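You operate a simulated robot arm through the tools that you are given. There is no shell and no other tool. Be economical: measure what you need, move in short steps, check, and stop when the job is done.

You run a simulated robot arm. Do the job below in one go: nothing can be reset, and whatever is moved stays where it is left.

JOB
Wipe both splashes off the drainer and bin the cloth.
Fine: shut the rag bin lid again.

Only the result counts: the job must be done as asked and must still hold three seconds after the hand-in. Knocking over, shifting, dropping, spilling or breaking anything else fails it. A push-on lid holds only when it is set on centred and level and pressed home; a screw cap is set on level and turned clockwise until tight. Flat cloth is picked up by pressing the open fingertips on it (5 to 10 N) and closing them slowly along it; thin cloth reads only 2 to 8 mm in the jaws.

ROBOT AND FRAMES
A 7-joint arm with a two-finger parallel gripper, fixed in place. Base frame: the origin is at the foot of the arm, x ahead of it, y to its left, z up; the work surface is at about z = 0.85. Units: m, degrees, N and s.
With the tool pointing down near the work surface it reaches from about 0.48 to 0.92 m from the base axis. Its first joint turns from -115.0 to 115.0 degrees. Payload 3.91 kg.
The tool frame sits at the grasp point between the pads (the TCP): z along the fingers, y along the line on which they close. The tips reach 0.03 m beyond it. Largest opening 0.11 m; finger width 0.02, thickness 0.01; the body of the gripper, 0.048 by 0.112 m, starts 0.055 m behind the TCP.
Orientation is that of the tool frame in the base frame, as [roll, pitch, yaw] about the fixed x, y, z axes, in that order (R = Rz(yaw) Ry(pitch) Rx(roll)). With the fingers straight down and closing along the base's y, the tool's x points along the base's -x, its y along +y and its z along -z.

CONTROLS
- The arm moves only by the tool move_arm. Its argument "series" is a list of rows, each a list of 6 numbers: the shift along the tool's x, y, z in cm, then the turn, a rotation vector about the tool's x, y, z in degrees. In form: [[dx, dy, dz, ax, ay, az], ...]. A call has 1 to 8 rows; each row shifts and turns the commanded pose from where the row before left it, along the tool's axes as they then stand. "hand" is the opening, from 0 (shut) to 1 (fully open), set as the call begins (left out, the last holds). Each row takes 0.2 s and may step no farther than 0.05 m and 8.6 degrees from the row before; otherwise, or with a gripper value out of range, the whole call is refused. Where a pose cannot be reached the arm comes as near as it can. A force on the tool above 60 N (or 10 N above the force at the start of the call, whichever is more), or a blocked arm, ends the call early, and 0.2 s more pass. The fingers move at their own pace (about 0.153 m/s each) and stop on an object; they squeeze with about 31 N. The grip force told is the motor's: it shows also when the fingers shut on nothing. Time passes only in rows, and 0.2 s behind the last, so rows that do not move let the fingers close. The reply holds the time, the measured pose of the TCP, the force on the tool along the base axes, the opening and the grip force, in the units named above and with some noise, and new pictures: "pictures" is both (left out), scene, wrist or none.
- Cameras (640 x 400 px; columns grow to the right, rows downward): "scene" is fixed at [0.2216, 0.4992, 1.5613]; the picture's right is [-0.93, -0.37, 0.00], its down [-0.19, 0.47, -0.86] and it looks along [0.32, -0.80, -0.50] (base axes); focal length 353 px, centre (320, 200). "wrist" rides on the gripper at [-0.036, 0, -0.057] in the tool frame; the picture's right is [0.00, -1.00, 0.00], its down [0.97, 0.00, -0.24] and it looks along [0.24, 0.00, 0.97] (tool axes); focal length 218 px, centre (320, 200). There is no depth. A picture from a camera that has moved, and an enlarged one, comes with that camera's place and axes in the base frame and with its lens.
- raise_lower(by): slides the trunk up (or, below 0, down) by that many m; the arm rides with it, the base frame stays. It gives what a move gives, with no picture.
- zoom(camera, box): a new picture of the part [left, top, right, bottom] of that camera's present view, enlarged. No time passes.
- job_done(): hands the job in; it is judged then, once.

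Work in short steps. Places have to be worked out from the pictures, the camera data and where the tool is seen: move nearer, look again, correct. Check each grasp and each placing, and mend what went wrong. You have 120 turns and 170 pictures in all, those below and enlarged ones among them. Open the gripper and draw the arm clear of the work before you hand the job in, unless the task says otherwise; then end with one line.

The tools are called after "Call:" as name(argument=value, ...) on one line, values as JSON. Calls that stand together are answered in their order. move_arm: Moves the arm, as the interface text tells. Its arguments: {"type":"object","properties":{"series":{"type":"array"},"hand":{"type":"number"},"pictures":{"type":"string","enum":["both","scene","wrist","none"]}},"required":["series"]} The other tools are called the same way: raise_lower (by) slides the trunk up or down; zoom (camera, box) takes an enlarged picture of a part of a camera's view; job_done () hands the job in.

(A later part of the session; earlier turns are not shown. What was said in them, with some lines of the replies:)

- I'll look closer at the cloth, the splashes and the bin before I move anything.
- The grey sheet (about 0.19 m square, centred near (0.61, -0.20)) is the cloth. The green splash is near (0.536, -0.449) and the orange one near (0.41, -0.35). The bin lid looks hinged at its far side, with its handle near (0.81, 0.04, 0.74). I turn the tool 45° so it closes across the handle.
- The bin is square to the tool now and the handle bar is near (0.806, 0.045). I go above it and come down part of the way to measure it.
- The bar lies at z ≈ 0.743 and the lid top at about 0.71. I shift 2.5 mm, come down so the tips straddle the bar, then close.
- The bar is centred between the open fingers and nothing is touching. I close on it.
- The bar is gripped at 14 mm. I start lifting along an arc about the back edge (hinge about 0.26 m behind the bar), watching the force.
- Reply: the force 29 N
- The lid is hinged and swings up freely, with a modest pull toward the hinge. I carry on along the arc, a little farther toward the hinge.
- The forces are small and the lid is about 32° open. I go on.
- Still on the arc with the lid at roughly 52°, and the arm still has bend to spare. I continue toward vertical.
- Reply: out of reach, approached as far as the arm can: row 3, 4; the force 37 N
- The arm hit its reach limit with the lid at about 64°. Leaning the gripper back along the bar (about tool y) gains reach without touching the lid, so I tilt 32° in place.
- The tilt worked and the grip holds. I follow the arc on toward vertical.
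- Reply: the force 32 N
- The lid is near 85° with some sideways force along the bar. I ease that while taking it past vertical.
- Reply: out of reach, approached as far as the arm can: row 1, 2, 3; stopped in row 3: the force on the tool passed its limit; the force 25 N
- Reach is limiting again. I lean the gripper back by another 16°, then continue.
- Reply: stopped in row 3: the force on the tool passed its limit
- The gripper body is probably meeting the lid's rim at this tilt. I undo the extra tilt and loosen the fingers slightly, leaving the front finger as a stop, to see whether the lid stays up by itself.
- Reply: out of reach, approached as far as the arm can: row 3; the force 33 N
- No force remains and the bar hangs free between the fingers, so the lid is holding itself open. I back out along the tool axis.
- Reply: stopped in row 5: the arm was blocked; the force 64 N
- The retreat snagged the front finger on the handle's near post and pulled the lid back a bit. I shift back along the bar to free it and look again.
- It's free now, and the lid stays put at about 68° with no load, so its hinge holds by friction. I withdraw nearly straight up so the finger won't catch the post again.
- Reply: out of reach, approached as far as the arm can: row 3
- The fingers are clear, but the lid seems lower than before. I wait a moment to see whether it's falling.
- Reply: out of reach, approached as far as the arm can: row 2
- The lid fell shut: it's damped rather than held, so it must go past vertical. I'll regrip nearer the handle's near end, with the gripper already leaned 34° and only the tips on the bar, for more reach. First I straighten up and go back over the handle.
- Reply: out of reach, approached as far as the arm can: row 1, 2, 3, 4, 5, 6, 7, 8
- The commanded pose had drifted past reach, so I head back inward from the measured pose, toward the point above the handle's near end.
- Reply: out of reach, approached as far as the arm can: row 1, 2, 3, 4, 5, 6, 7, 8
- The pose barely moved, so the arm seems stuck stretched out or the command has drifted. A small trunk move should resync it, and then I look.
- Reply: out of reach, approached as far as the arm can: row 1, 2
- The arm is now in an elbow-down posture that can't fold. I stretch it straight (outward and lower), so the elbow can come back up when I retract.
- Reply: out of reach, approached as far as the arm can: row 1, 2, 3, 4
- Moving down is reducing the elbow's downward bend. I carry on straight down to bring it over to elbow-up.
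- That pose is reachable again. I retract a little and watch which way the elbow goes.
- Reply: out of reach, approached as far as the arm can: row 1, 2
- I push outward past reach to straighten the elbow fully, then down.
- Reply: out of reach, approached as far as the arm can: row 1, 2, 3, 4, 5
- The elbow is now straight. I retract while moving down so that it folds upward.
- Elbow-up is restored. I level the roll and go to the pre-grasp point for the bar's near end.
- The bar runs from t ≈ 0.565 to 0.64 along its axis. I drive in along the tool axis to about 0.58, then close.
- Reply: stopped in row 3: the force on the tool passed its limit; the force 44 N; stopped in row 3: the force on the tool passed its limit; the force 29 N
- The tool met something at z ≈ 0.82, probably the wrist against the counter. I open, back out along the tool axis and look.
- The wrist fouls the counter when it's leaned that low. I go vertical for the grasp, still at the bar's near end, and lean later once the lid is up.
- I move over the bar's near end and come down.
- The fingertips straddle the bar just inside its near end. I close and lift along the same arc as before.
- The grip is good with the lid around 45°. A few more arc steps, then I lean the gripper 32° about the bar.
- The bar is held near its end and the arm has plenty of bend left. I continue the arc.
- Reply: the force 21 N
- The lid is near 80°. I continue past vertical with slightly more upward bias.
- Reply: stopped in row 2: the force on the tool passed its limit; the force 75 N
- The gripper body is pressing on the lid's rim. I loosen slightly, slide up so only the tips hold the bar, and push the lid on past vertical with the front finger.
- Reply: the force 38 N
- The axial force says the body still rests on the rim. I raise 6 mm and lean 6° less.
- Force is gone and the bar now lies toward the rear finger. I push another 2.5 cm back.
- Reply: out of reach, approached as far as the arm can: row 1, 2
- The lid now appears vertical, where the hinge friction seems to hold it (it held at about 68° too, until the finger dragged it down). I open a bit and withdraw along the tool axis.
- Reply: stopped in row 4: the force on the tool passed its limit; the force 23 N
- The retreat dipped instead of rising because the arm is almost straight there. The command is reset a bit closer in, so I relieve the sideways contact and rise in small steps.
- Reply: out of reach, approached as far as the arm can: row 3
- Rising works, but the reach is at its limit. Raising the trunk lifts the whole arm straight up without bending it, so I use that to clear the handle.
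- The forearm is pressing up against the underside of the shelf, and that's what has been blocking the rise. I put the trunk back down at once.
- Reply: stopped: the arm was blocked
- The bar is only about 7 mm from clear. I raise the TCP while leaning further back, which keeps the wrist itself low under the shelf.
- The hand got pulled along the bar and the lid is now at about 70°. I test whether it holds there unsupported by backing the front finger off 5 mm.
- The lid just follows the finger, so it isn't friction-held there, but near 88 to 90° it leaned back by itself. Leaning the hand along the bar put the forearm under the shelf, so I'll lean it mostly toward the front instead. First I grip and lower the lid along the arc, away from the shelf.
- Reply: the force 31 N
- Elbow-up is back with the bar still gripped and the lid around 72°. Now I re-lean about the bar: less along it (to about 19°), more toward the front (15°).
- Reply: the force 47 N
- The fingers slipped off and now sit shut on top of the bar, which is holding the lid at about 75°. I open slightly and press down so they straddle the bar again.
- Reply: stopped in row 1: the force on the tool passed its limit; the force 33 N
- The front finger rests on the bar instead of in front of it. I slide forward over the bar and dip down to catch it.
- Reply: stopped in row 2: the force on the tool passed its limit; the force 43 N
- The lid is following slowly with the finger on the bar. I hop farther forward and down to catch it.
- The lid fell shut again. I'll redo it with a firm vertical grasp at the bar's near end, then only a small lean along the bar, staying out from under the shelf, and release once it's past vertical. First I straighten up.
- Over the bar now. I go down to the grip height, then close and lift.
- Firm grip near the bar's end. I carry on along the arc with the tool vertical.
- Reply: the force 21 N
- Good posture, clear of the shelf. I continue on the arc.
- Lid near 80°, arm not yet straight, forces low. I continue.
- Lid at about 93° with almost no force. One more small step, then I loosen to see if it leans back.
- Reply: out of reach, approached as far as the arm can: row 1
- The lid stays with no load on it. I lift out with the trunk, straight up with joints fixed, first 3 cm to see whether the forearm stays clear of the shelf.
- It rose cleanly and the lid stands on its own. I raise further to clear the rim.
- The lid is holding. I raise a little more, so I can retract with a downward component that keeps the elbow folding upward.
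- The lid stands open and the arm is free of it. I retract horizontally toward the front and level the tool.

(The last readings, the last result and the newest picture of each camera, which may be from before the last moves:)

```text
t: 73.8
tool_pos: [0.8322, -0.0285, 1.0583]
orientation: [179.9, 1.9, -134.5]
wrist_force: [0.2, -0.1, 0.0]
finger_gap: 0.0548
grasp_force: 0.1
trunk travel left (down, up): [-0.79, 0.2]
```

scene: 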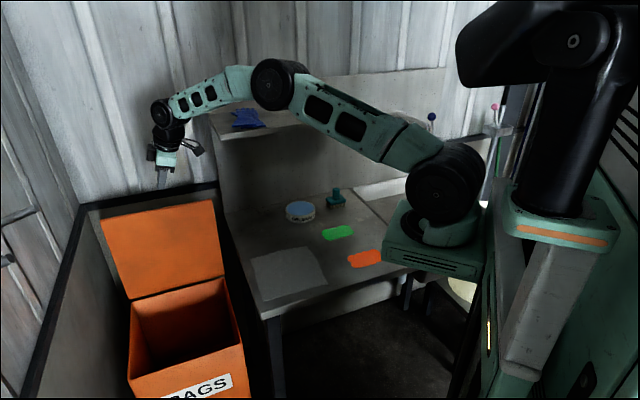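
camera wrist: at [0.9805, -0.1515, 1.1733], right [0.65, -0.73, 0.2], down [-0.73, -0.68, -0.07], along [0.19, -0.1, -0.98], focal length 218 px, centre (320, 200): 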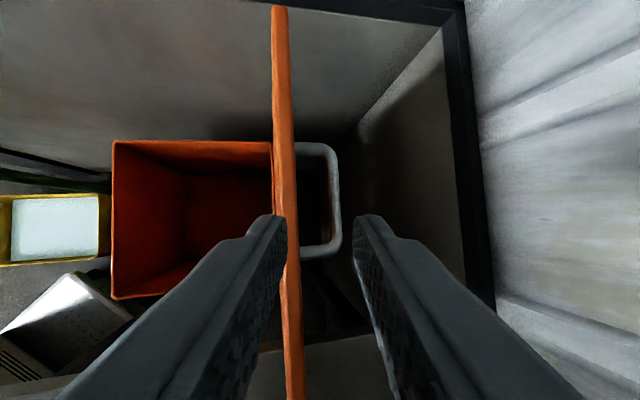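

Next, the cloth. I move over its centre (t 0.286, n 0.575).

Call:
move_arm(series=[[4.7, 0.55, 0, 0, 0, 0], [4.7, 0.55, 0, 0, 0, 0], [4.7, 0.55, 0, 0, 0, 0], [4.7, 0.55, 0, 0, 0, 0], [4.7, 0.55, 0, 0, 0, 0], [4.7, 0.55, 0, 0, 0, 0]])

```text
t: 75.2
tool_pos: [0.611, -0.2053, 1.0467]
orientation: [179.9, 1.8, -134.4]
wrist_force: [0.2, 0.8, -0.2]
finger_gap: 0.055
grasp_force: 0.0
trunk travel left (down, up): [-0.79, 0.2]
camera wrist: at [0.6354, -0.1811, 1.1048], right [0.71, -0.7, 0.0], down [-0.68, -0.7, 0.21], along [-0.15, -0.15, -0.98], focal length 218 px, centre (320, 200)
```

scene: 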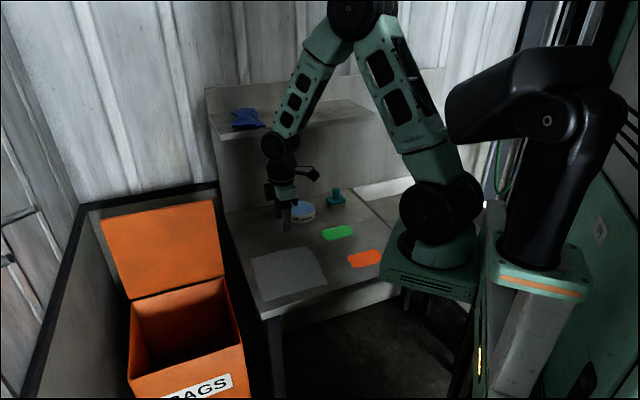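
wrist: 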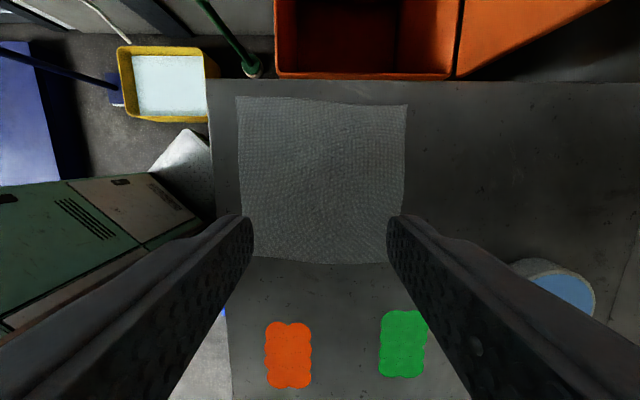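

The cloth is centred at t 0.285, n 0.575, right below. I level the tool and come down to just above it.

Call:
move_arm(series=[[0, 0, 3.5, 0, 1.8, 0], [0, 0, 3.5, 0, 0, 0], [0, 0, 3.5, 0, 0, 0], [0, 0, 3.2, 0, 0, 0], [0, 0, 1.5, 0, 0, 0], [0, 0, 0, 0, 0, 0]], pictures="wrist")

```text
t: 76.6
tool_pos: [0.6122, -0.2059, 0.8967]
orientation: [180.0, 0.1, -134.6]
wrist_force: [-0.6, -0.8, -0.2]
finger_gap: 0.0551
grasp_force: 0.1
trunk travel left (down, up): [-0.79, 0.2]
camera wrist: at [0.6373, -0.1803, 0.9531], right [0.71, -0.7, 0.0], down [-0.68, -0.69, 0.24], along [-0.17, -0.17, -0.97], focal length 218 px, centre (320, 200)
```

wrist: 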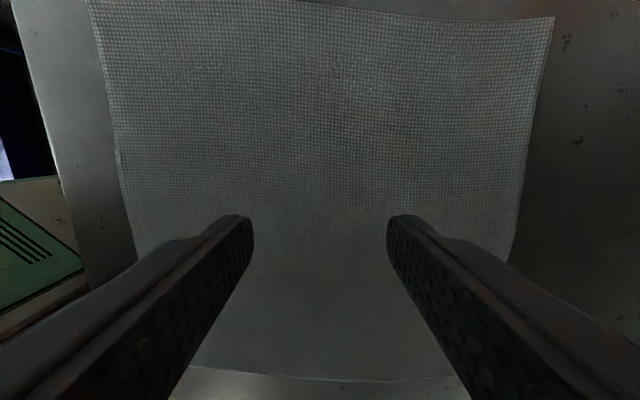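

Now I touch down in small steps.

Call:
move_arm(series=[[0, 0, 0.6, 0, 0, 0], [0, 0, 0.4, 0, 0, 0], [0, 0, 0.3, 0, 0, 0], [0, 0, 0, 0, 0, 0]], pictures="none")

```text
t: 77.6
tool_pos: [0.6122, -0.2056, 0.8834]
orientation: [179.9, 0.1, -134.5]
wrist_force: [-0.3, 0.7, -0.7]
finger_gap: 0.0553
grasp_force: 0.0
trunk travel left (down, up): [-0.79, 0.2]
```

Call:
move_arm(series=[[0, 0, 0.15, 0, 0, 0], [0, 0, 0.15, 0, 0, 0], [0, 0, 0, 0, 0, 0]], pictures="none")

```text
t: 78.4
tool_pos: [0.6128, -0.2055, 0.8808]
orientation: [180.0, 0.0, -134.5]
wrist_force: [-0.9, 1.8, 11.8]
finger_gap: 0.055
grasp_force: 0.1
trunk travel left (down, up): [-0.79, 0.2]
```

Contact at 11.8 N. I ease off a hair and close in small increments.

Call:
move_arm(series=[[0, 0, -0.04, 0, 0, 0], [0, 0, 0, 0, 0, 0]], hand=0.4, pictures="none")

Call:
move_arm(series=[[0, 0, 0, 0, 0, 0]], hand=0.3, pictures="none")

Call:
move_arm(series=[[0, 0, 0, 0, 0, 0]], hand=0.2, pictures="none")

Call:
move_arm(series=[[0, 0, 0, 0, 0, 0]], hand=0.1, pictures="none")

Call:
move_arm(series=[[0, 0, 0, 0, 0, 0], [0, 0, 0, 0, 0, 0]], hand=0, pictures="wrist")

```text
t: 79.0
tool_pos: [0.6107, -0.2052, 0.8814]
orientation: [179.9, 0.1, -134.5]
wrist_force: [1.4, -0.1, 9.2]
finger_gap: 0.0437
grasp_force: 0.0
trunk travel left (down, up): [-0.79, 0.2]
```

```text
t: 79.4
tool_pos: [0.6118, -0.2051, 0.8796]
orientation: [179.8, 0.1, -134.5]
wrist_force: [0.2, 0.1, 9.2]
finger_gap: 0.0322
grasp_force: 0.1
trunk travel left (down, up): [-0.79, 0.2]
```

```text
t: 79.8
tool_pos: [0.612, -0.2054, 0.8807]
orientation: [179.9, 0.1, -134.5]
wrist_force: [-0.4, -0.3, 9.1]
finger_gap: 0.0212
grasp_force: 0.1
trunk travel left (down, up): [-0.79, 0.2]
```

```text
t: 80.2
tool_pos: [0.6109, -0.2071, 0.8814]
orientation: [179.9, 0.1, -134.6]
wrist_force: [0.1, -1.0, 8.7]
finger_gap: 0.0103
grasp_force: 0.0
trunk travel left (down, up): [-0.79, 0.2]
```

```text
t: 80.8
tool_pos: [0.6112, -0.206, 0.882]
orientation: [179.9, 0.1, -134.5]
wrist_force: [-0.4, -0.8, 9.3]
finger_gap: 0.002
grasp_force: 31.1
trunk travel left (down, up): [-0.79, 0.2]
camera wrist: at [0.6372, -0.18, 0.9371], right [0.71, -0.7, 0.0], down [-0.68, -0.69, 0.24], along [-0.17, -0.17, -0.97], focal length 218 px, centre (320, 200)
```

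wrist: 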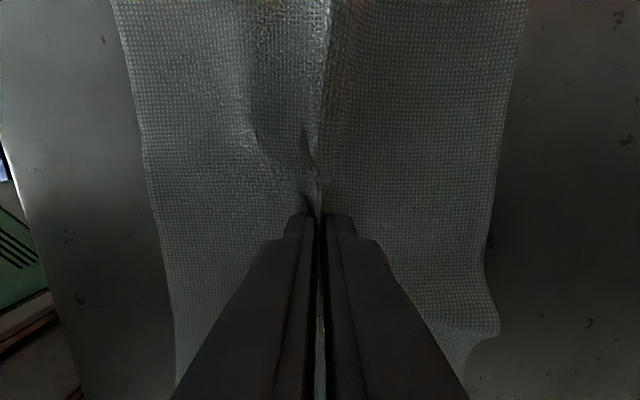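

The gap reads 2 mm and the cloth is bunched between the tips. I lift and check.

Call:
move_arm(series=[[0, 0, -2, 0, 0, 0], [0, 0, -3, 0, 0, 0], [0, 0, -4, 0, 0, 0], [0, 0, 0, 0, 0, 0]])

```text
t: 81.8
tool_pos: [0.6124, -0.2069, 0.9707]
orientation: [179.9, 0.2, -134.5]
wrist_force: [-0.4, 0.5, -0.2]
finger_gap: 0.0021
grasp_force: 30.5
trunk travel left (down, up): [-0.79, 0.2]
camera wrist: at [0.6378, -0.1825, 1.0268], right [0.71, -0.7, 0.0], down [-0.68, -0.69, 0.24], along [-0.17, -0.17, -0.97], focal length 218 px, centre (320, 200)
```

scene: 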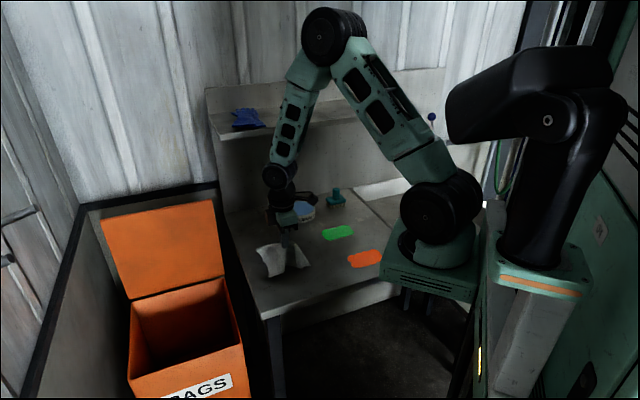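
wrist: 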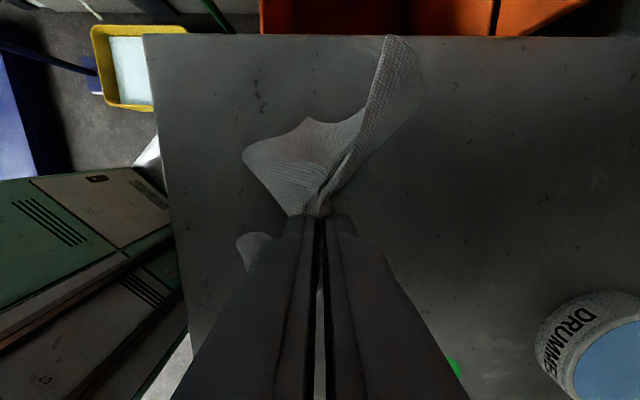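

The cloth is held. The green splash spans about t 0.005 to 0.114 and n 0.66 to 0.727; the orange one about t -0.015 to 0.10 and n 0.50 to 0.566. I move over one end of the green.

Call:
move_arm(series=[[3.44, -1.8, 0, 0, 0, 0], [3.44, -1.8, 0, 0, 0, 0], [3.44, -1.8, 0, 0, 0, 0], [3.44, -1.8, 0, 0, 0, 0], [3.44, -1.8, 0, 0, 0, 0]])

```text
t: 83.0
tool_pos: [0.5543, -0.388, 0.9701]
orientation: [179.9, 0.1, -134.4]
wrist_force: [0.6, 0.3, 0.4]
finger_gap: 0.0025
grasp_force: 30.9
trunk travel left (down, up): [-0.79, 0.2]
camera wrist: at [0.5807, -0.3632, 1.0263], right [0.71, -0.7, 0.0], down [-0.68, -0.69, 0.24], along [-0.17, -0.17, -0.97], focal length 218 px, centre (320, 200)
```

scene: 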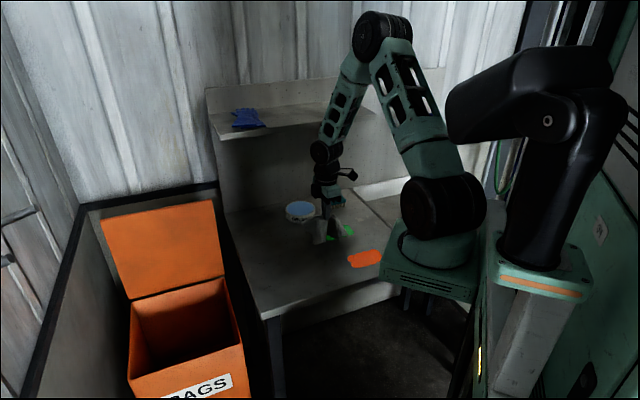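
wrist: 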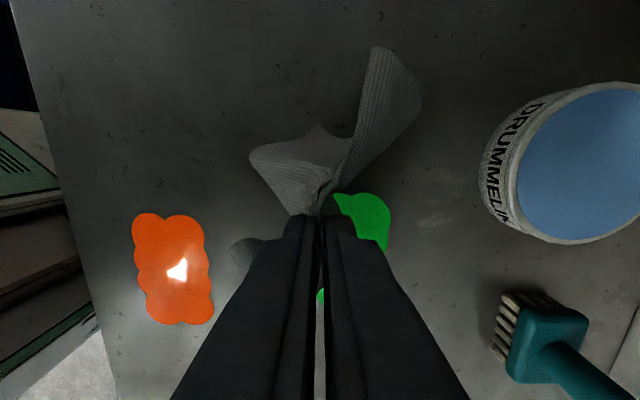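

I lower the cloth onto the surface at the green's edge.

Call:
move_arm(series=[[0, 0, 3, 0, 0, 0], [0, 0, 3, 0, 0, 0], [0, 0, 2, 0, 0, 0], [0, 0, 0.5, 0, 0, 0], [0, 0, 0.3, 0, 0, 0], [0, 0, 0, 0, 0, 0]], pictures="none")

```text
t: 84.4
tool_pos: [0.5554, -0.3929, 0.8827]
orientation: [180.0, 0.1, -134.5]
wrist_force: [-0.5, -0.2, 1.2]
finger_gap: 0.002
grasp_force: 31.3
trunk travel left (down, up): [-0.79, 0.2]
```

Call:
move_arm(series=[[0, 0, 0.2, 0, 0, 0], [0, 0, 0, 0, 0, 0], [2, 0, 0, 0, 0, 0], [2, 0, 0, 0, 0, 0], [2, 0, 0, 0, 0, 0], [2, 0, 0, 0, 0, 0], [2, 0, 0, 0, 0, 0], [2, 0, 0, 0, 0, 0]])

```text
t: 86.2
tool_pos: [0.4702, -0.4769, 0.8817]
orientation: [179.9, 0.1, -134.5]
wrist_force: [1.1, 1.0, 19.1]
finger_gap: 0.002
grasp_force: 31.0
trunk travel left (down, up): [-0.79, 0.2]
camera wrist: at [0.496, -0.451, 0.9377], right [0.71, -0.7, 0.0], down [-0.68, -0.69, 0.24], along [-0.17, -0.17, -0.97], focal length 218 px, centre (320, 200)
```

scene: 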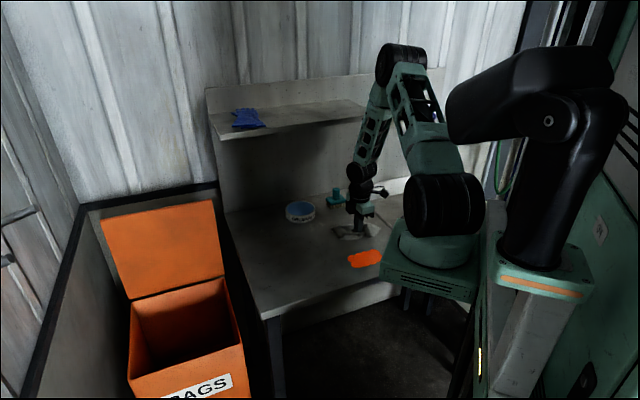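
wrist: 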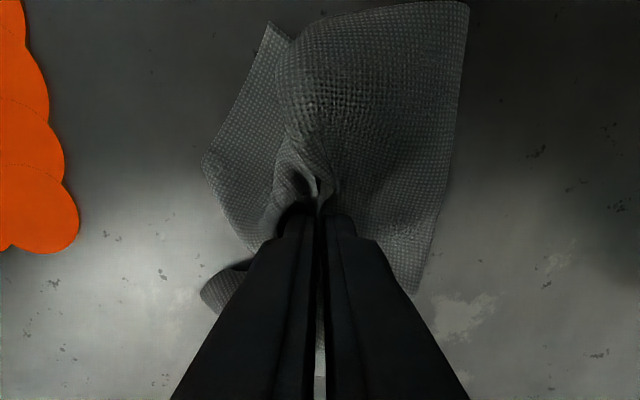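

Force about 19 N, and the green is covered or gone. I sweep back over its other half.

Call:
move_arm(series=[[0, -2.8, -0.05, 0, 0, 0], [-2.4, 0, 0, 0, 0, 0], [-2.4, 0, 0, 0, 0, 0], [-2.4, 0, 0, 0, 0, 0], [-2.4, 0, 0, 0, 0, 0], [-2.4, 0, 0, 0, 0, 0]], pictures="none")

Call:
move_arm(series=[[0, -2.2, 0, 0, 0, 0], [2.4, 0, 0, 0, 0, 0], [2.4, 0, 0, 0, 0, 0], [2.4, 0, 0, 0, 0, 0], [2.4, 0, 0, 0, 0, 0], [2.4, 0, 0, 0, 0, 0]], pictures="none")

Call:
move_arm(series=[[0, 0, -3, 0, 0, 0], [0, 0, -4, 0, 0, 0], [-4, 1, 0, 0, 0, 0], [-4, 1, 0, 0, 0, 0], [-4, 1, 0, 0, 0, 0]])

```text
t: 87.6
tool_pos: [0.573, -0.4085, 0.8813]
orientation: [179.9, 0.0, -134.5]
wrist_force: [-1.3, -2.9, 29.3]
finger_gap: 0.002
grasp_force: 31.4
trunk travel left (down, up): [-0.79, 0.2]
```

```text
t: 89.0
tool_pos: [0.5058, -0.5129, 0.8825]
orientation: [179.9, 0.0, -134.6]
wrist_force: [1.7, 2.5, 28.8]
finger_gap: 0.002
grasp_force: 31.2
trunk travel left (down, up): [-0.79, 0.2]
```

```text
t: 90.2
tool_pos: [0.5688, -0.4037, 0.951]
orientation: [179.9, 0.0, -134.5]
wrist_force: [-1.1, 0.4, 0.2]
finger_gap: 0.0021
grasp_force: 30.9
trunk travel left (down, up): [-0.79, 0.2]
camera wrist: at [0.5939, -0.3778, 1.0066], right [0.71, -0.7, 0.0], down [-0.68, -0.69, 0.24], along [-0.17, -0.17, -0.97], focal length 218 px, centre (320, 200)
```

scene: 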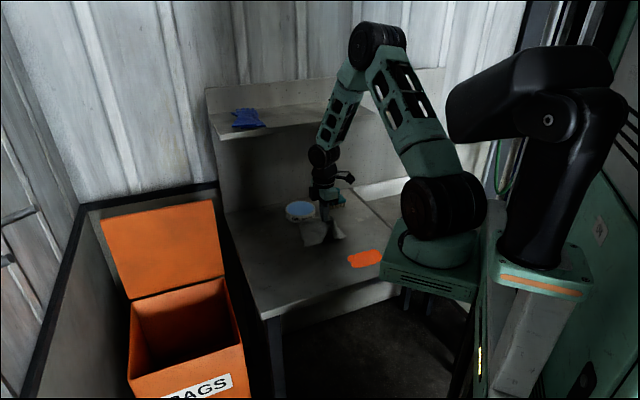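
wrist: 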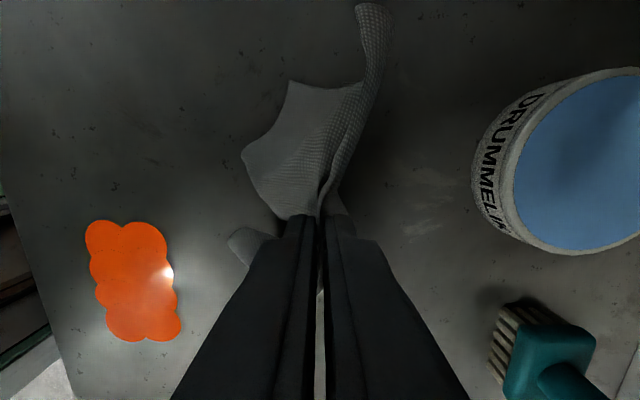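

The green looks gone; I'll check later without the hand over it. Now the orange: I move over its far edge and lower.

Call:
move_arm(series=[[0.4, 4.3, 0, 0, 0, 0], [0.4, 4.3, 0, 0, 0, 0], [0.4, 4.3, 0, 0, 0, 0], [0.3, 4.2, 0, 0, 0, 0], [0, 0, 3.5, 0, 0, 0], [0, 0, 3, 0, 0, 0], [0, 0, 0.4, 0, 0, 0], [0, 0, 0.2, 0, 0, 0]], pictures="none")

Call:
move_arm(series=[[2.4, 0, 0, 0, 0, 0], [2.4, 0, 0, 0, 0, 0], [2.4, 0, 0, 0, 0, 0], [2.4, 0, 0, 0, 0, 0], [2.2, 0, 0, 0, 0, 0], [0, 0, 0, 0, 0, 0]])

```text
t: 92.0
tool_pos: [0.4379, -0.2962, 0.8825]
orientation: [-179.8, 0.1, -134.5]
wrist_force: [2.7, -4.4, 55.9]
finger_gap: 0.0024
grasp_force: 30.7
trunk travel left (down, up): [-0.79, 0.2]
```

```text
t: 92.3
tool_pos: [0.4279, -0.3045, 0.8824]
orientation: [-179.8, 0.1, -134.4]
wrist_force: [-2.7, 1.1, 52.2]
finger_gap: 0.0024
grasp_force: 31.1
trunk travel left (down, up): [-0.79, 0.2]
stopped in row 1: the force on the tool passed its limit (the readings are from after the stop); the commanded pose is now the measured one
camera wrist: at [0.4533, -0.2787, 0.9381], right [0.71, -0.7, 0.0], down [-0.68, -0.69, 0.24], along [-0.16, -0.17, -0.97], focal length 218 px, centre (320, 200)
```

scene: 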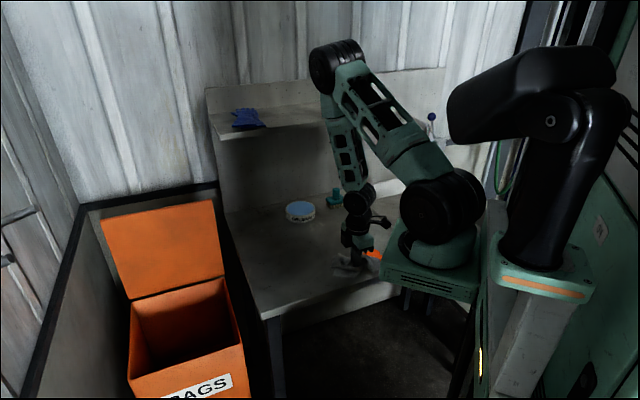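
wrist: 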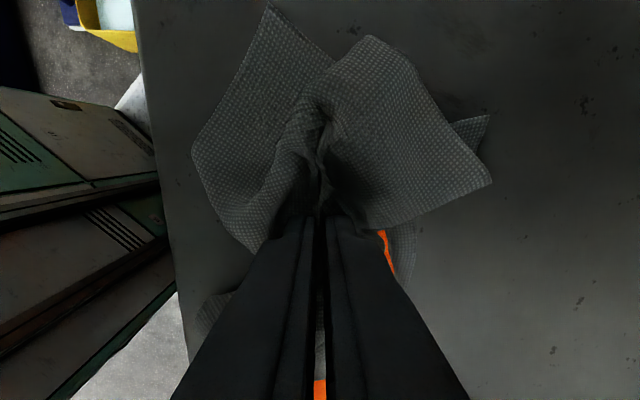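

Pressing too hard there, so I ease off 2.5 mm and check.

Call:
move_arm(series=[[0, 0, -0.25, 0, 0, 0], [0, 0, 0, 0, 0, 0]], pictures="none")

```text
t: 92.9
tool_pos: [0.4284, -0.3034, 0.8819]
orientation: [-179.9, 0.3, -134.3]
wrist_force: [-2.5, -0.2, 16.0]
finger_gap: 0.002
grasp_force: 31.5
trunk travel left (down, up): [-0.79, 0.2]
```

16 N is good. I sweep along the orange.

Call:
move_arm(series=[[-1.5, 0, 0, 0, 0, 0], [2, 0, 0, 0, 0, 0], [2.2, 0, 0, 0, 0, 0], [2.2, 0, 0, 0, 0, 0], [2.2, 0, 0, 0, 0, 0], [2.2, 0, 0, 0, 0, 0], [2.2, 0, 0, 0, 0, 0], [0, 0, 0, 0, 0, 0]])

```text
t: 94.7
tool_pos: [0.3497, -0.3854, 0.8834]
orientation: [-179.9, 0.3, -134.3]
wrist_force: [1.8, 1.3, 12.7]
finger_gap: 0.0023
grasp_force: 31.4
trunk travel left (down, up): [-0.79, 0.2]
camera wrist: at [0.3739, -0.3604, 0.9387], right [0.72, -0.7, 0.0], down [-0.68, -0.7, 0.24], along [-0.16, -0.17, -0.97], focal length 218 px, centre (320, 200)
```

scene: 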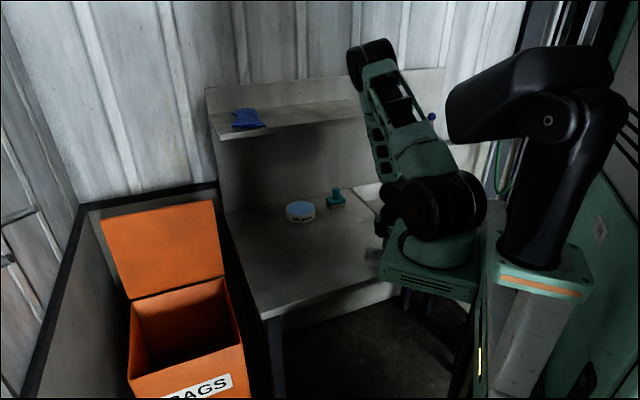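
wrist: 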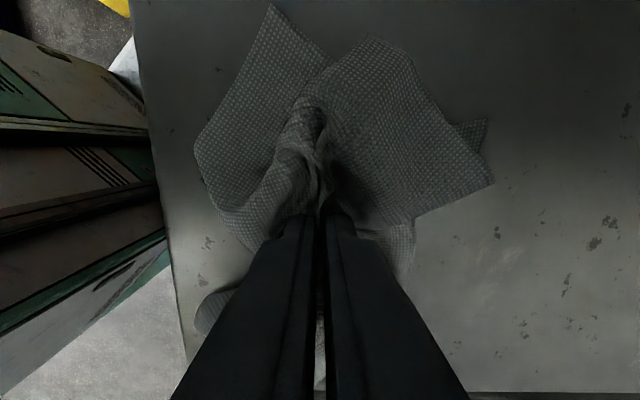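

The orange has disappeared from view. I sweep back along its other half too, then lift for a clear look.

Call:
move_arm(series=[[0, -3.2, 0, 0, 0, 0], [-2.3, 0, 0, 0, 0, 0], [-2.3, 0, 0, 0, 0, 0], [-2.3, 0, 0, 0, 0, 0], [-2.3, 0, 0, 0, 0, 0], [-2.3, 0, 0, 0, 0, 0]], pictures="none")

Call:
move_arm(series=[[0, 0, -4, 0, 0, 0], [0, 0, -5, 0, 0, 0], [-4, 0, -3, 0, 0, 0], [-4.8, 0, 0, 0, 0, 0], [-4.8, 0, 0, 0, 0, 0]])

```text
t: 96.1
tool_pos: [0.452, -0.3287, 0.8828]
orientation: [-179.9, 0.3, -134.3]
wrist_force: [-0.8, 0.6, 11.0]
finger_gap: 0.0022
grasp_force: 31.6
trunk travel left (down, up): [-0.79, 0.2]
```

```text
t: 97.3
tool_pos: [0.5463, -0.2301, 1.0037]
orientation: [-179.9, 0.3, -134.4]
wrist_force: [0.4, -0.6, 0.4]
finger_gap: 0.0021
grasp_force: 31.2
trunk travel left (down, up): [-0.79, 0.2]
camera wrist: at [0.5706, -0.2039, 1.0609], right [0.71, -0.7, 0.0], down [-0.68, -0.69, 0.24], along [-0.16, -0.17, -0.97], focal length 218 px, centre (320, 200)
```

scene: 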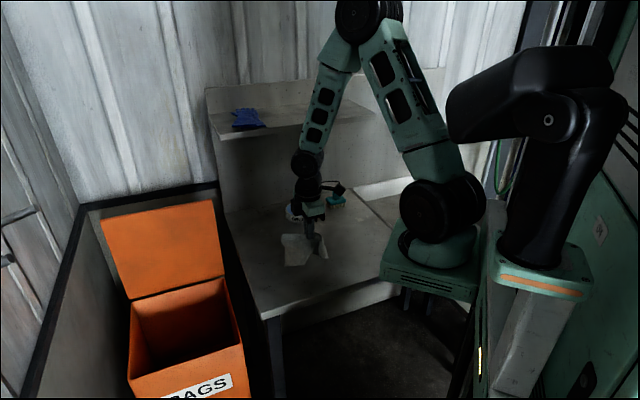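
wrist: 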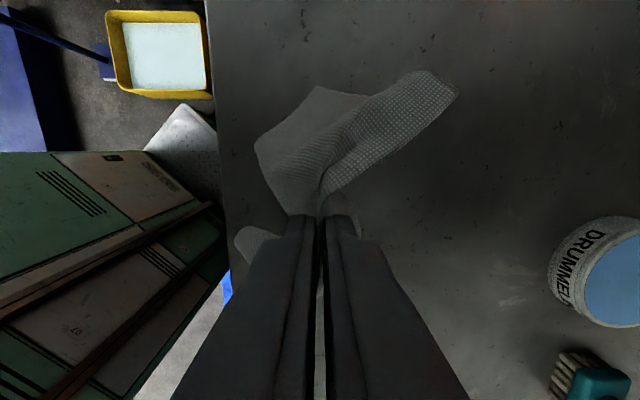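

Let me look at the drainer from the fixed camera for any residue.

Call:
zoom(camera="scene", box=[280, 180, 420, 300])

```text
3.33 times, centred on (350, 240) of scene
camera zoom: at [0.2216, 0.4992, 1.5613], right [-0.93, -0.37, 0.0], down [-0.19, 0.47, -0.86], along [0.32, -0.8, -0.5], focal length 1176 px, centre (220, 67)
```

zoom: 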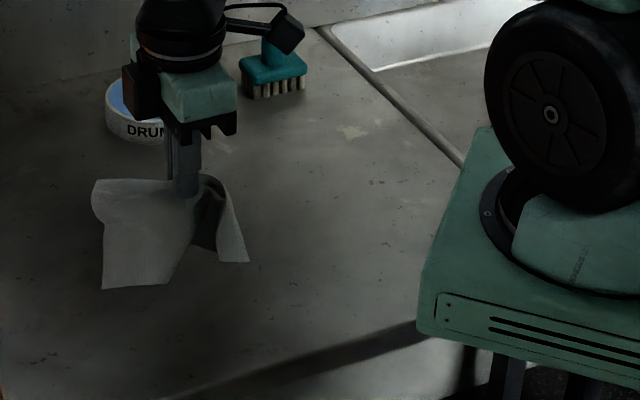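

Both splashes are gone. I carry the cloth over the bin.

Call:
move_arm(series=[[-4.7, -0.9, -0.5, 0, 0, 0], [-4.7, -0.9, 0, 0, 0, 0], [-4.7, -0.9, 0, 0, 0, 0], [-4.7, -0.9, 0, 0, 0, 0], [-4.7, -0.9, 0, 0, 0, 0], [-4.7, -0.9, 0, 0, 0, 0], [-4.7, -0.9, 0, 0, 0, 0], [-4.7, -0.9, 0, 0, 0, 0]])

```text
t: 99.1
tool_pos: [0.8607, -0.0133, 1.0091]
orientation: [-179.9, 0.3, -134.4]
wrist_force: [0.1, 0.6, 0.2]
finger_gap: 0.0021
grasp_force: 30.9
trunk travel left (down, up): [-0.79, 0.2]
camera wrist: at [0.8856, 0.012, 1.0651], right [0.71, -0.7, 0.0], down [-0.68, -0.69, 0.24], along [-0.16, -0.17, -0.97], focal length 218 px, centre (320, 200)
```

scene: 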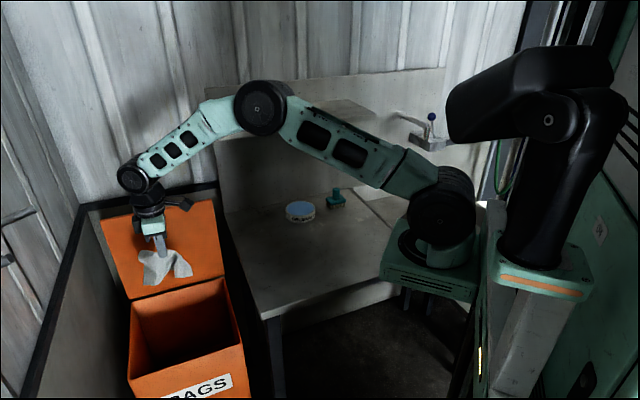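
wrist: 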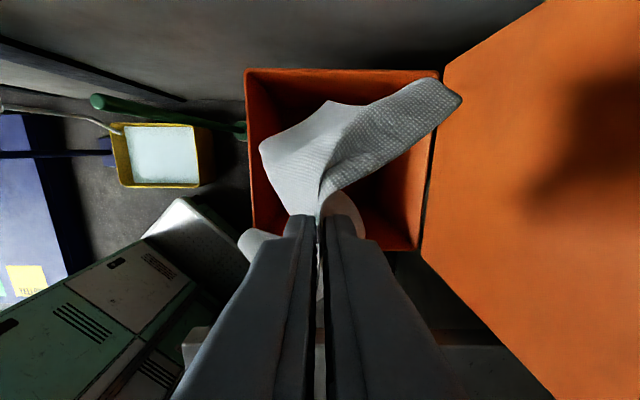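

The bin opening lies right below (t 0.45 to 0.75, n 0.49 to 0.81). I lower the cloth well into it.

Call:
move_arm(series=[[0, -1.2, 4, 0, 0, 0], [0, -0.5, 4.8, 0, 0, 0], [0, 0, 4.8, 0, 0, 0], [0, 0, 4.8, 0, 0, 0], [0, 0, 4.8, 0, 0, 0], [0, 0, 4.8, 0, 0, 0]])

```text
t: 100.5
tool_pos: [0.8746, -0.0224, 0.7329]
orientation: [-179.8, 0.4, -134.3]
wrist_force: [0.6, 0.4, 0.9]
finger_gap: 0.0022
grasp_force: 30.6
trunk travel left (down, up): [-0.79, 0.2]
camera wrist: at [0.8991, 0.0035, 0.7884], right [0.72, -0.7, 0.0], down [-0.68, -0.7, 0.23], along [-0.16, -0.17, -0.97], focal length 218 px, centre (320, 200)
```

scene: 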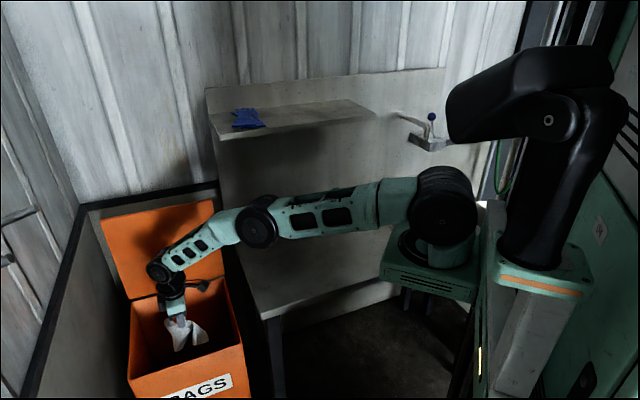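
wrist: 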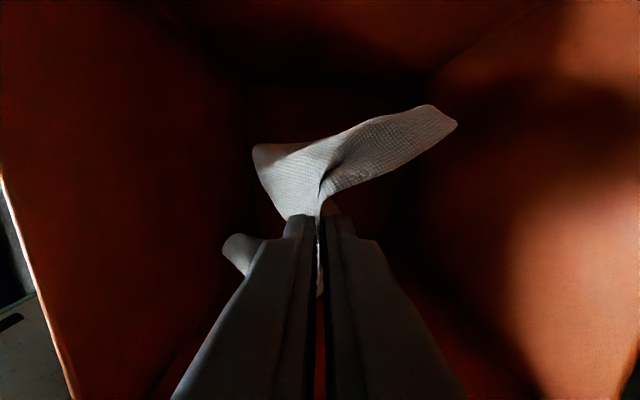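

The cloth hangs inside the bin. I release it and rise.

Call:
move_arm(series=[[0, 0, 1.5, 0, 0, 0], [0, 0, 0, 0, 0, 0], [0, 0, 0, 0, 0, 0], [0, 0, 0, 0, 0, 0], [0, 0, 0, 0, 0, 0]], hand=0.5, pictures="wrist")

```text
t: 101.7
tool_pos: [0.8745, -0.0222, 0.7164]
orientation: [-179.9, 0.3, -134.3]
wrist_force: [-0.9, -0.6, -0.4]
finger_gap: 0.0548
grasp_force: 0.0
trunk travel left (down, up): [-0.79, 0.2]
camera wrist: at [0.8988, 0.0036, 0.7724], right [0.72, -0.7, 0.0], down [-0.68, -0.7, 0.24], along [-0.16, -0.17, -0.97], focal length 218 px, centre (320, 200)
```

wrist: 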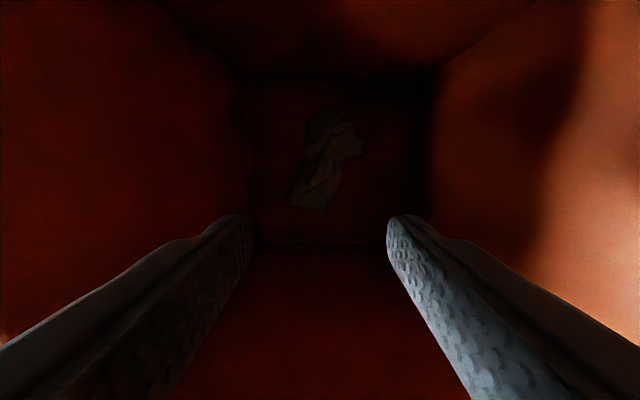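

The cloth lies on the bin floor. I rise clear, then look at the lid from above to plan pulling it forward.

Call:
move_arm(series=[[0, 0, -5, 0, 0, 0], [0, 0, -5, 0, 0, 0], [0, 0, -5, 0, 0, 0], [0, 0, -5, 0, 0, 0], [0, 0, -5, 0, 0, 0], [0, 0, -5, 0, 0, 0], [0, 0, -5, 0, 0, 0], [0, 0, -5, 0, 0, 0]], hand=0.8, pictures="none")

Call:
move_arm(series=[[2.5, -1.5, -1, 0, 0, 0], [2.5, -1.5, 0, 0, 0, 0], [2.5, -1.5, 0, 0, 0, 0], [0, -1, 0, 6, 0, 0], [0, -1, 0, 6, 0, 0]])

```text
t: 103.5
tool_pos: [0.8709, -0.0223, 1.1159]
orientation: [-180.0, 0.3, -134.3]
wrist_force: [0.5, 0.1, 0.0]
finger_gap: 0.0881
grasp_force: 0.1
trunk travel left (down, up): [-0.79, 0.2]
```

```text
t: 104.7
tool_pos: [0.8669, -0.122, 1.1255]
orientation: [-167.9, 0.3, -134.3]
wrist_force: [-0.1, 0.5, -0.2]
finger_gap: 0.0881
grasp_force: 0.1
trunk travel left (down, up): [-0.79, 0.2]
camera wrist: at [0.8832, -0.0876, 1.1807], right [0.7, -0.68, 0.21], down [-0.71, -0.66, 0.23], along [-0.02, -0.31, -0.95], focal length 218 px, centre (320, 200)
```

scene: 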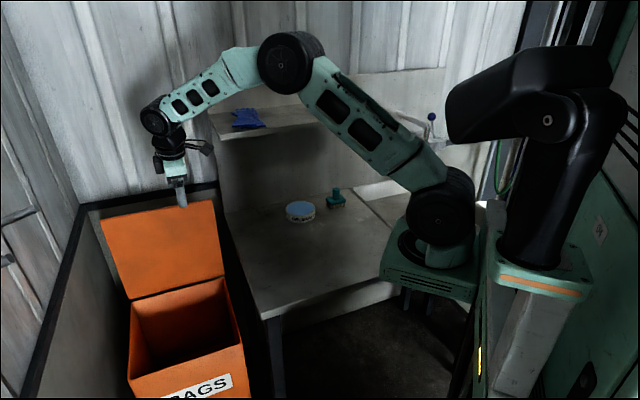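
wrist: 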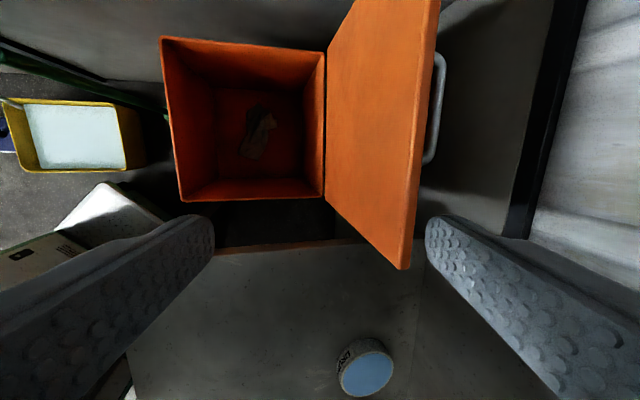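

The rim stands at n ≈ 0.815 with its near corner at t 0.449, so it's about 92° open. I'll straddle the rim at t ≈ 0.50, clear of the handle, starting above it.

Call:
move_arm(series=[[0.88, -3.75, 0.8, 0, 0, 0], [0.88, -3.75, 0.8, 0, 0, 0], [0.88, -3.75, 0.8, 0, 0, 0], [0, 0, 0, 0, 0, 0]])

```text
t: 105.7
tool_pos: [0.9299, -0.2212, 1.1248]
orientation: [-168.1, 0.3, -134.3]
wrist_force: [1.2, 0.5, -0.7]
finger_gap: 0.0882
grasp_force: 0.1
trunk travel left (down, up): [-0.79, 0.2]
camera wrist: at [0.9469, -0.1866, 1.1809], right [0.7, -0.68, 0.21], down [-0.71, -0.66, 0.23], along [-0.02, -0.31, -0.95], focal length 218 px, centre (320, 200)
```

scene: 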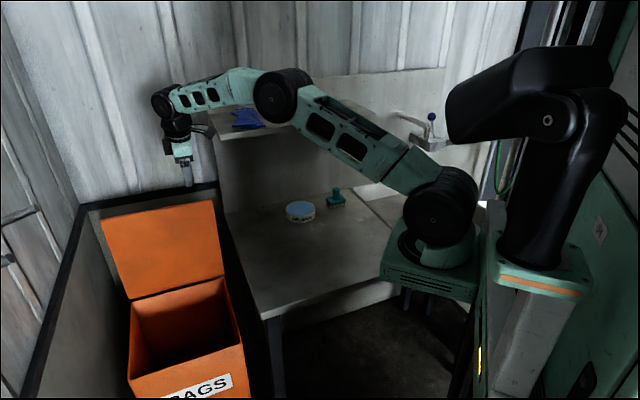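
wrist: 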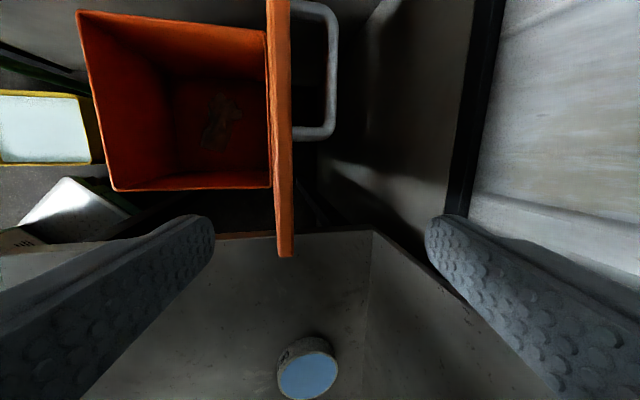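

The rim lies between the open fingers. I lower with the trunk, keeping the joints fixed, in two stages.

Call:
raise_lower(by=-0.06)

Call:
raise_lower(by=-0.05)

Call:
zoom(camera="wrist", box=[0, 0, 640, 400])

Call:
zoom(camera="scene", box=[80, 90, 360, 310])

```text
t: 106.7
tool_pos: [0.9294, -0.2197, 1.0658]
orientation: [-167.9, 0.3, -134.4]
wrist_force: [-0.6, 0.1, 0.0]
finger_gap: 0.0881
grasp_force: 0.0
trunk travel left (down, up): [-0.73, 0.26]
```

```text
t: 107.7
tool_pos: [0.9311, -0.2193, 1.015]
orientation: [-167.9, 0.3, -134.4]
wrist_force: [0.0, -0.7, 0.3]
finger_gap: 0.088
grasp_force: 0.1
trunk travel left (down, up): [-0.68, 0.31]
```

```text
1.00 times, centred on (320, 200) of wrist
camera zoom: at [0.9469, -0.1861, 1.071], right [0.7, -0.68, 0.21], down [-0.71, -0.66, 0.23], along [-0.02, -0.31, -0.95], focal length 218 px, centre (320, 200)
```

zoom: 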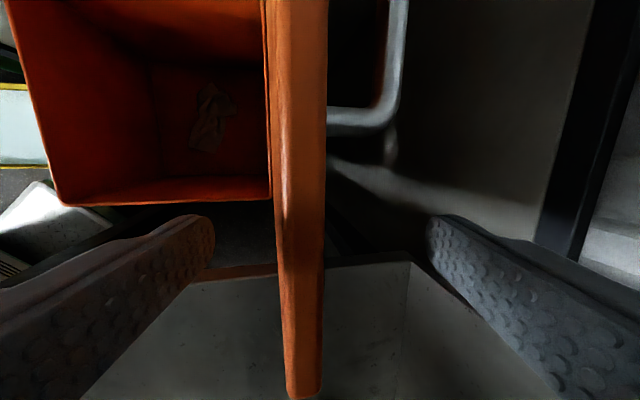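

```text
1.82 times, centred on (220, 200) of scene
camera zoom: at [0.2216, 0.4992, 1.5613], right [-0.93, -0.37, 0.0], down [-0.19, 0.47, -0.86], along [0.32, -0.8, -0.5], focal length 642 px, centre (502, 200)
```

zoom: 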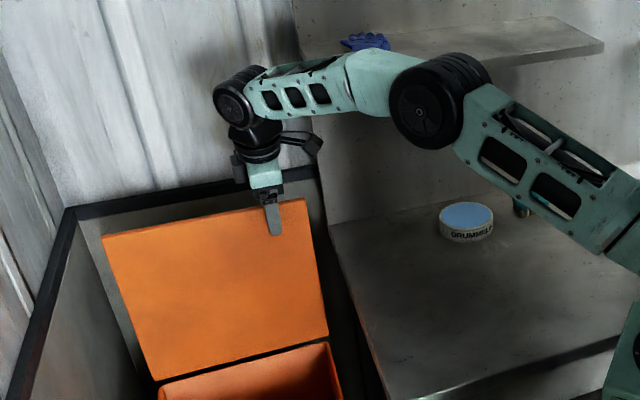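

The fingers straddle the rim with about 2 cm overlap. I pull forward horizontally.

Call:
move_arm(series=[[0, 2.2, -0.45, 0, 0, 0], [0, 2.2, -0.45, 0, 0, 0], [0, 2.2, -0.4, 0, 0, 0], [0, 2.2, -0.3, 0, 0, 0]])

```text
t: 108.7
tool_pos: [0.8669, -0.1585, 1.0115]
orientation: [-167.9, 0.2, -134.3]
wrist_force: [0.2, -0.1, 0.2]
finger_gap: 0.0881
grasp_force: 0.0
trunk travel left (down, up): [-0.68, 0.31]
camera wrist: at [0.883, -0.1245, 1.0672], right [0.7, -0.68, 0.21], down [-0.72, -0.66, 0.23], along [-0.02, -0.31, -0.95], focal length 218 px, centre (320, 200)
```

scene: 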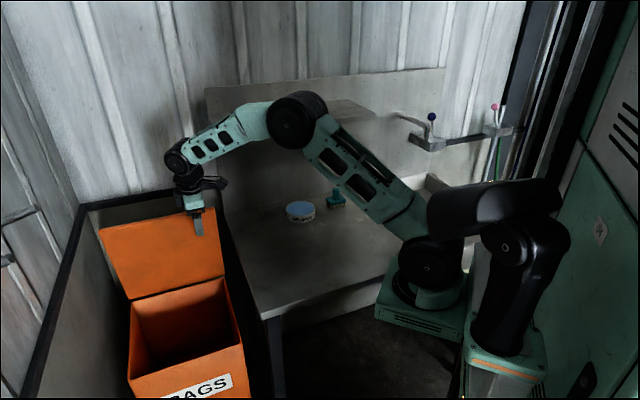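
wrist: 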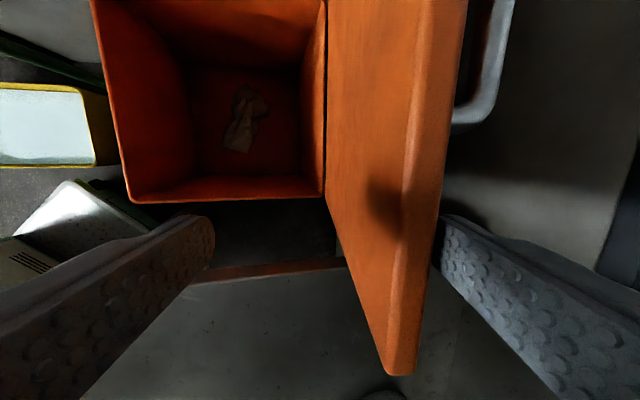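

The rear finger has reached the rim and the lid starts to come forward. I keep pulling.

Call:
move_arm(series=[[0, 2.2, -0.35, 0, 0, 0], [0, 2.2, -0.2, 0, 0, 0]], pictures="wrist")

```text
t: 109.3
tool_pos: [0.8346, -0.1265, 1.009]
orientation: [-168.0, 0.3, -134.3]
wrist_force: [0.0, -1.2, -0.3]
finger_gap: 0.0878
grasp_force: 0.1
trunk travel left (down, up): [-0.68, 0.31]
camera wrist: at [0.8517, -0.0924, 1.0637], right [0.7, -0.68, 0.21], down [-0.71, -0.66, 0.23], along [-0.02, -0.31, -0.95], focal length 218 px, centre (320, 200)
```

wrist: 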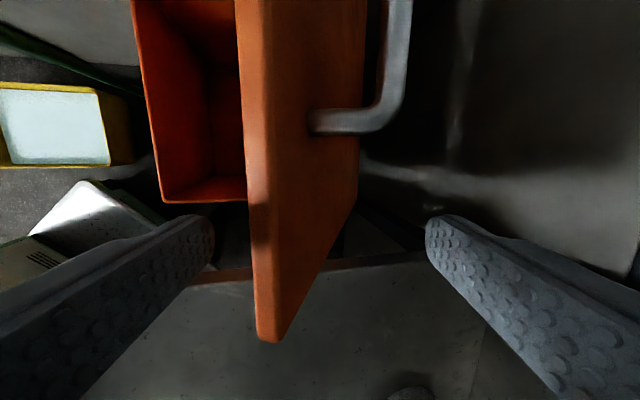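

The lid is past vertical and tipping forward by itself. I lift the hand straight out so it can swing shut, as it did before.

Call:
move_arm(series=[[0, -0.6, -3, 0, 0, 0], [0, -0.8, -3.9, 0, 0, 0], [0, -0.8, -3.9, 0, 0, 0], [0, 0, 0, 0, 0, 0], [0, 0, 0, 0, 0, 0]])

```text
t: 110.5
tool_pos: [0.8332, -0.1262, 1.1206]
orientation: [-167.9, 0.3, -134.3]
wrist_force: [-0.1, 0.5, 0.4]
finger_gap: 0.0879
grasp_force: 0.0
trunk travel left (down, up): [-0.68, 0.31]
camera wrist: at [0.8494, -0.0925, 1.1754], right [0.7, -0.68, 0.21], down [-0.71, -0.66, 0.23], along [-0.02, -0.31, -0.95], focal length 218 px, centre (320, 200)
```

scene: 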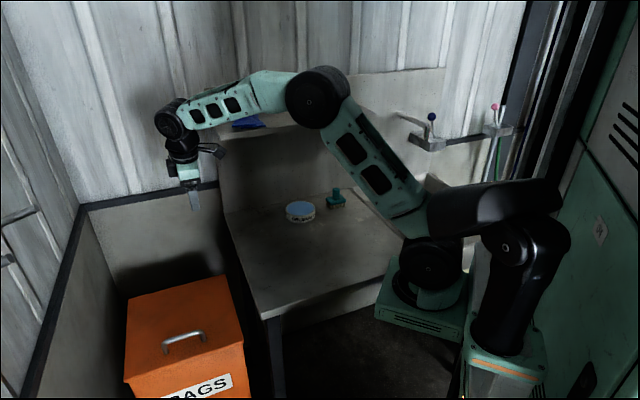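
wrist: 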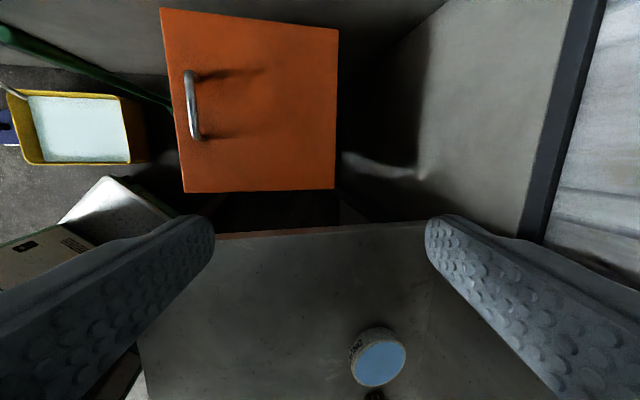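

The lid is shut. I draw the arm back clear and take a last close look at the lid and drainer.

Call:
move_arm(series=[[0, 3, -0.6, -6, 0, 0], [0, 3, -0.6, -6, 0, 0], [0, 4, 0, 0, 0, 0], [0, 4, 0, 0, 0, 0]], pictures="none")

Call:
zoom(camera="scene", box=[100, 250, 290, 400])

Call:
zoom(camera="scene", box=[220, 180, 420, 320])

```text
t: 111.5
tool_pos: [0.731, -0.0279, 1.1208]
orientation: [180.0, 0.2, -134.4]
wrist_force: [0.0, -0.2, -1.0]
finger_gap: 0.0882
grasp_force: 0.1
trunk travel left (down, up): [-0.68, 0.31]
```

```text
2.67 times, centred on (195, 325) of scene
camera zoom: at [0.2216, 0.4992, 1.5613], right [-0.93, -0.37, 0.0], down [-0.19, 0.47, -0.86], along [0.32, -0.8, -0.5], focal length 941 px, centre (653, -133)
```

zoom: 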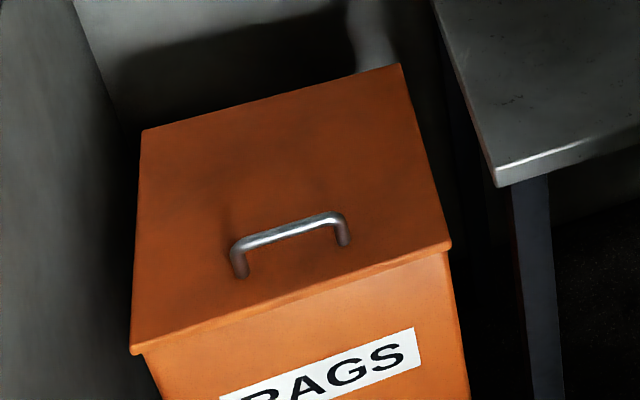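

```text
2.86 times, centred on (320, 250) of scene
camera zoom: at [0.2216, 0.4992, 1.5613], right [-0.93, -0.37, 0.0], down [-0.19, 0.47, -0.86], along [0.32, -0.8, -0.5], focal length 1008 px, centre (320, 57)
```

zoom: 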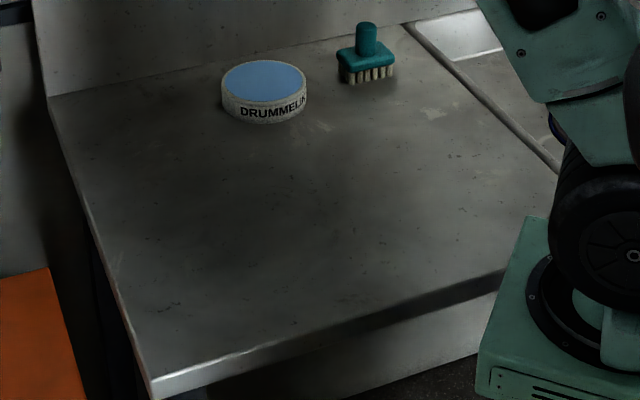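

The drainer is clean, the tub and brush haven't moved, the lid sits flush, and the hand is open and clear. I hand the job in.

Call:
job_done()

```text
The job is handed in.
```

I wiped both splashes off the drainer, dropped the cloth in the rag bin and shut the lid. The lid fell shut twice while I was opening it, and the arm pressed against the counter edge and the underside of the shelf on the way; the last pictures show nothing on the counter moved.
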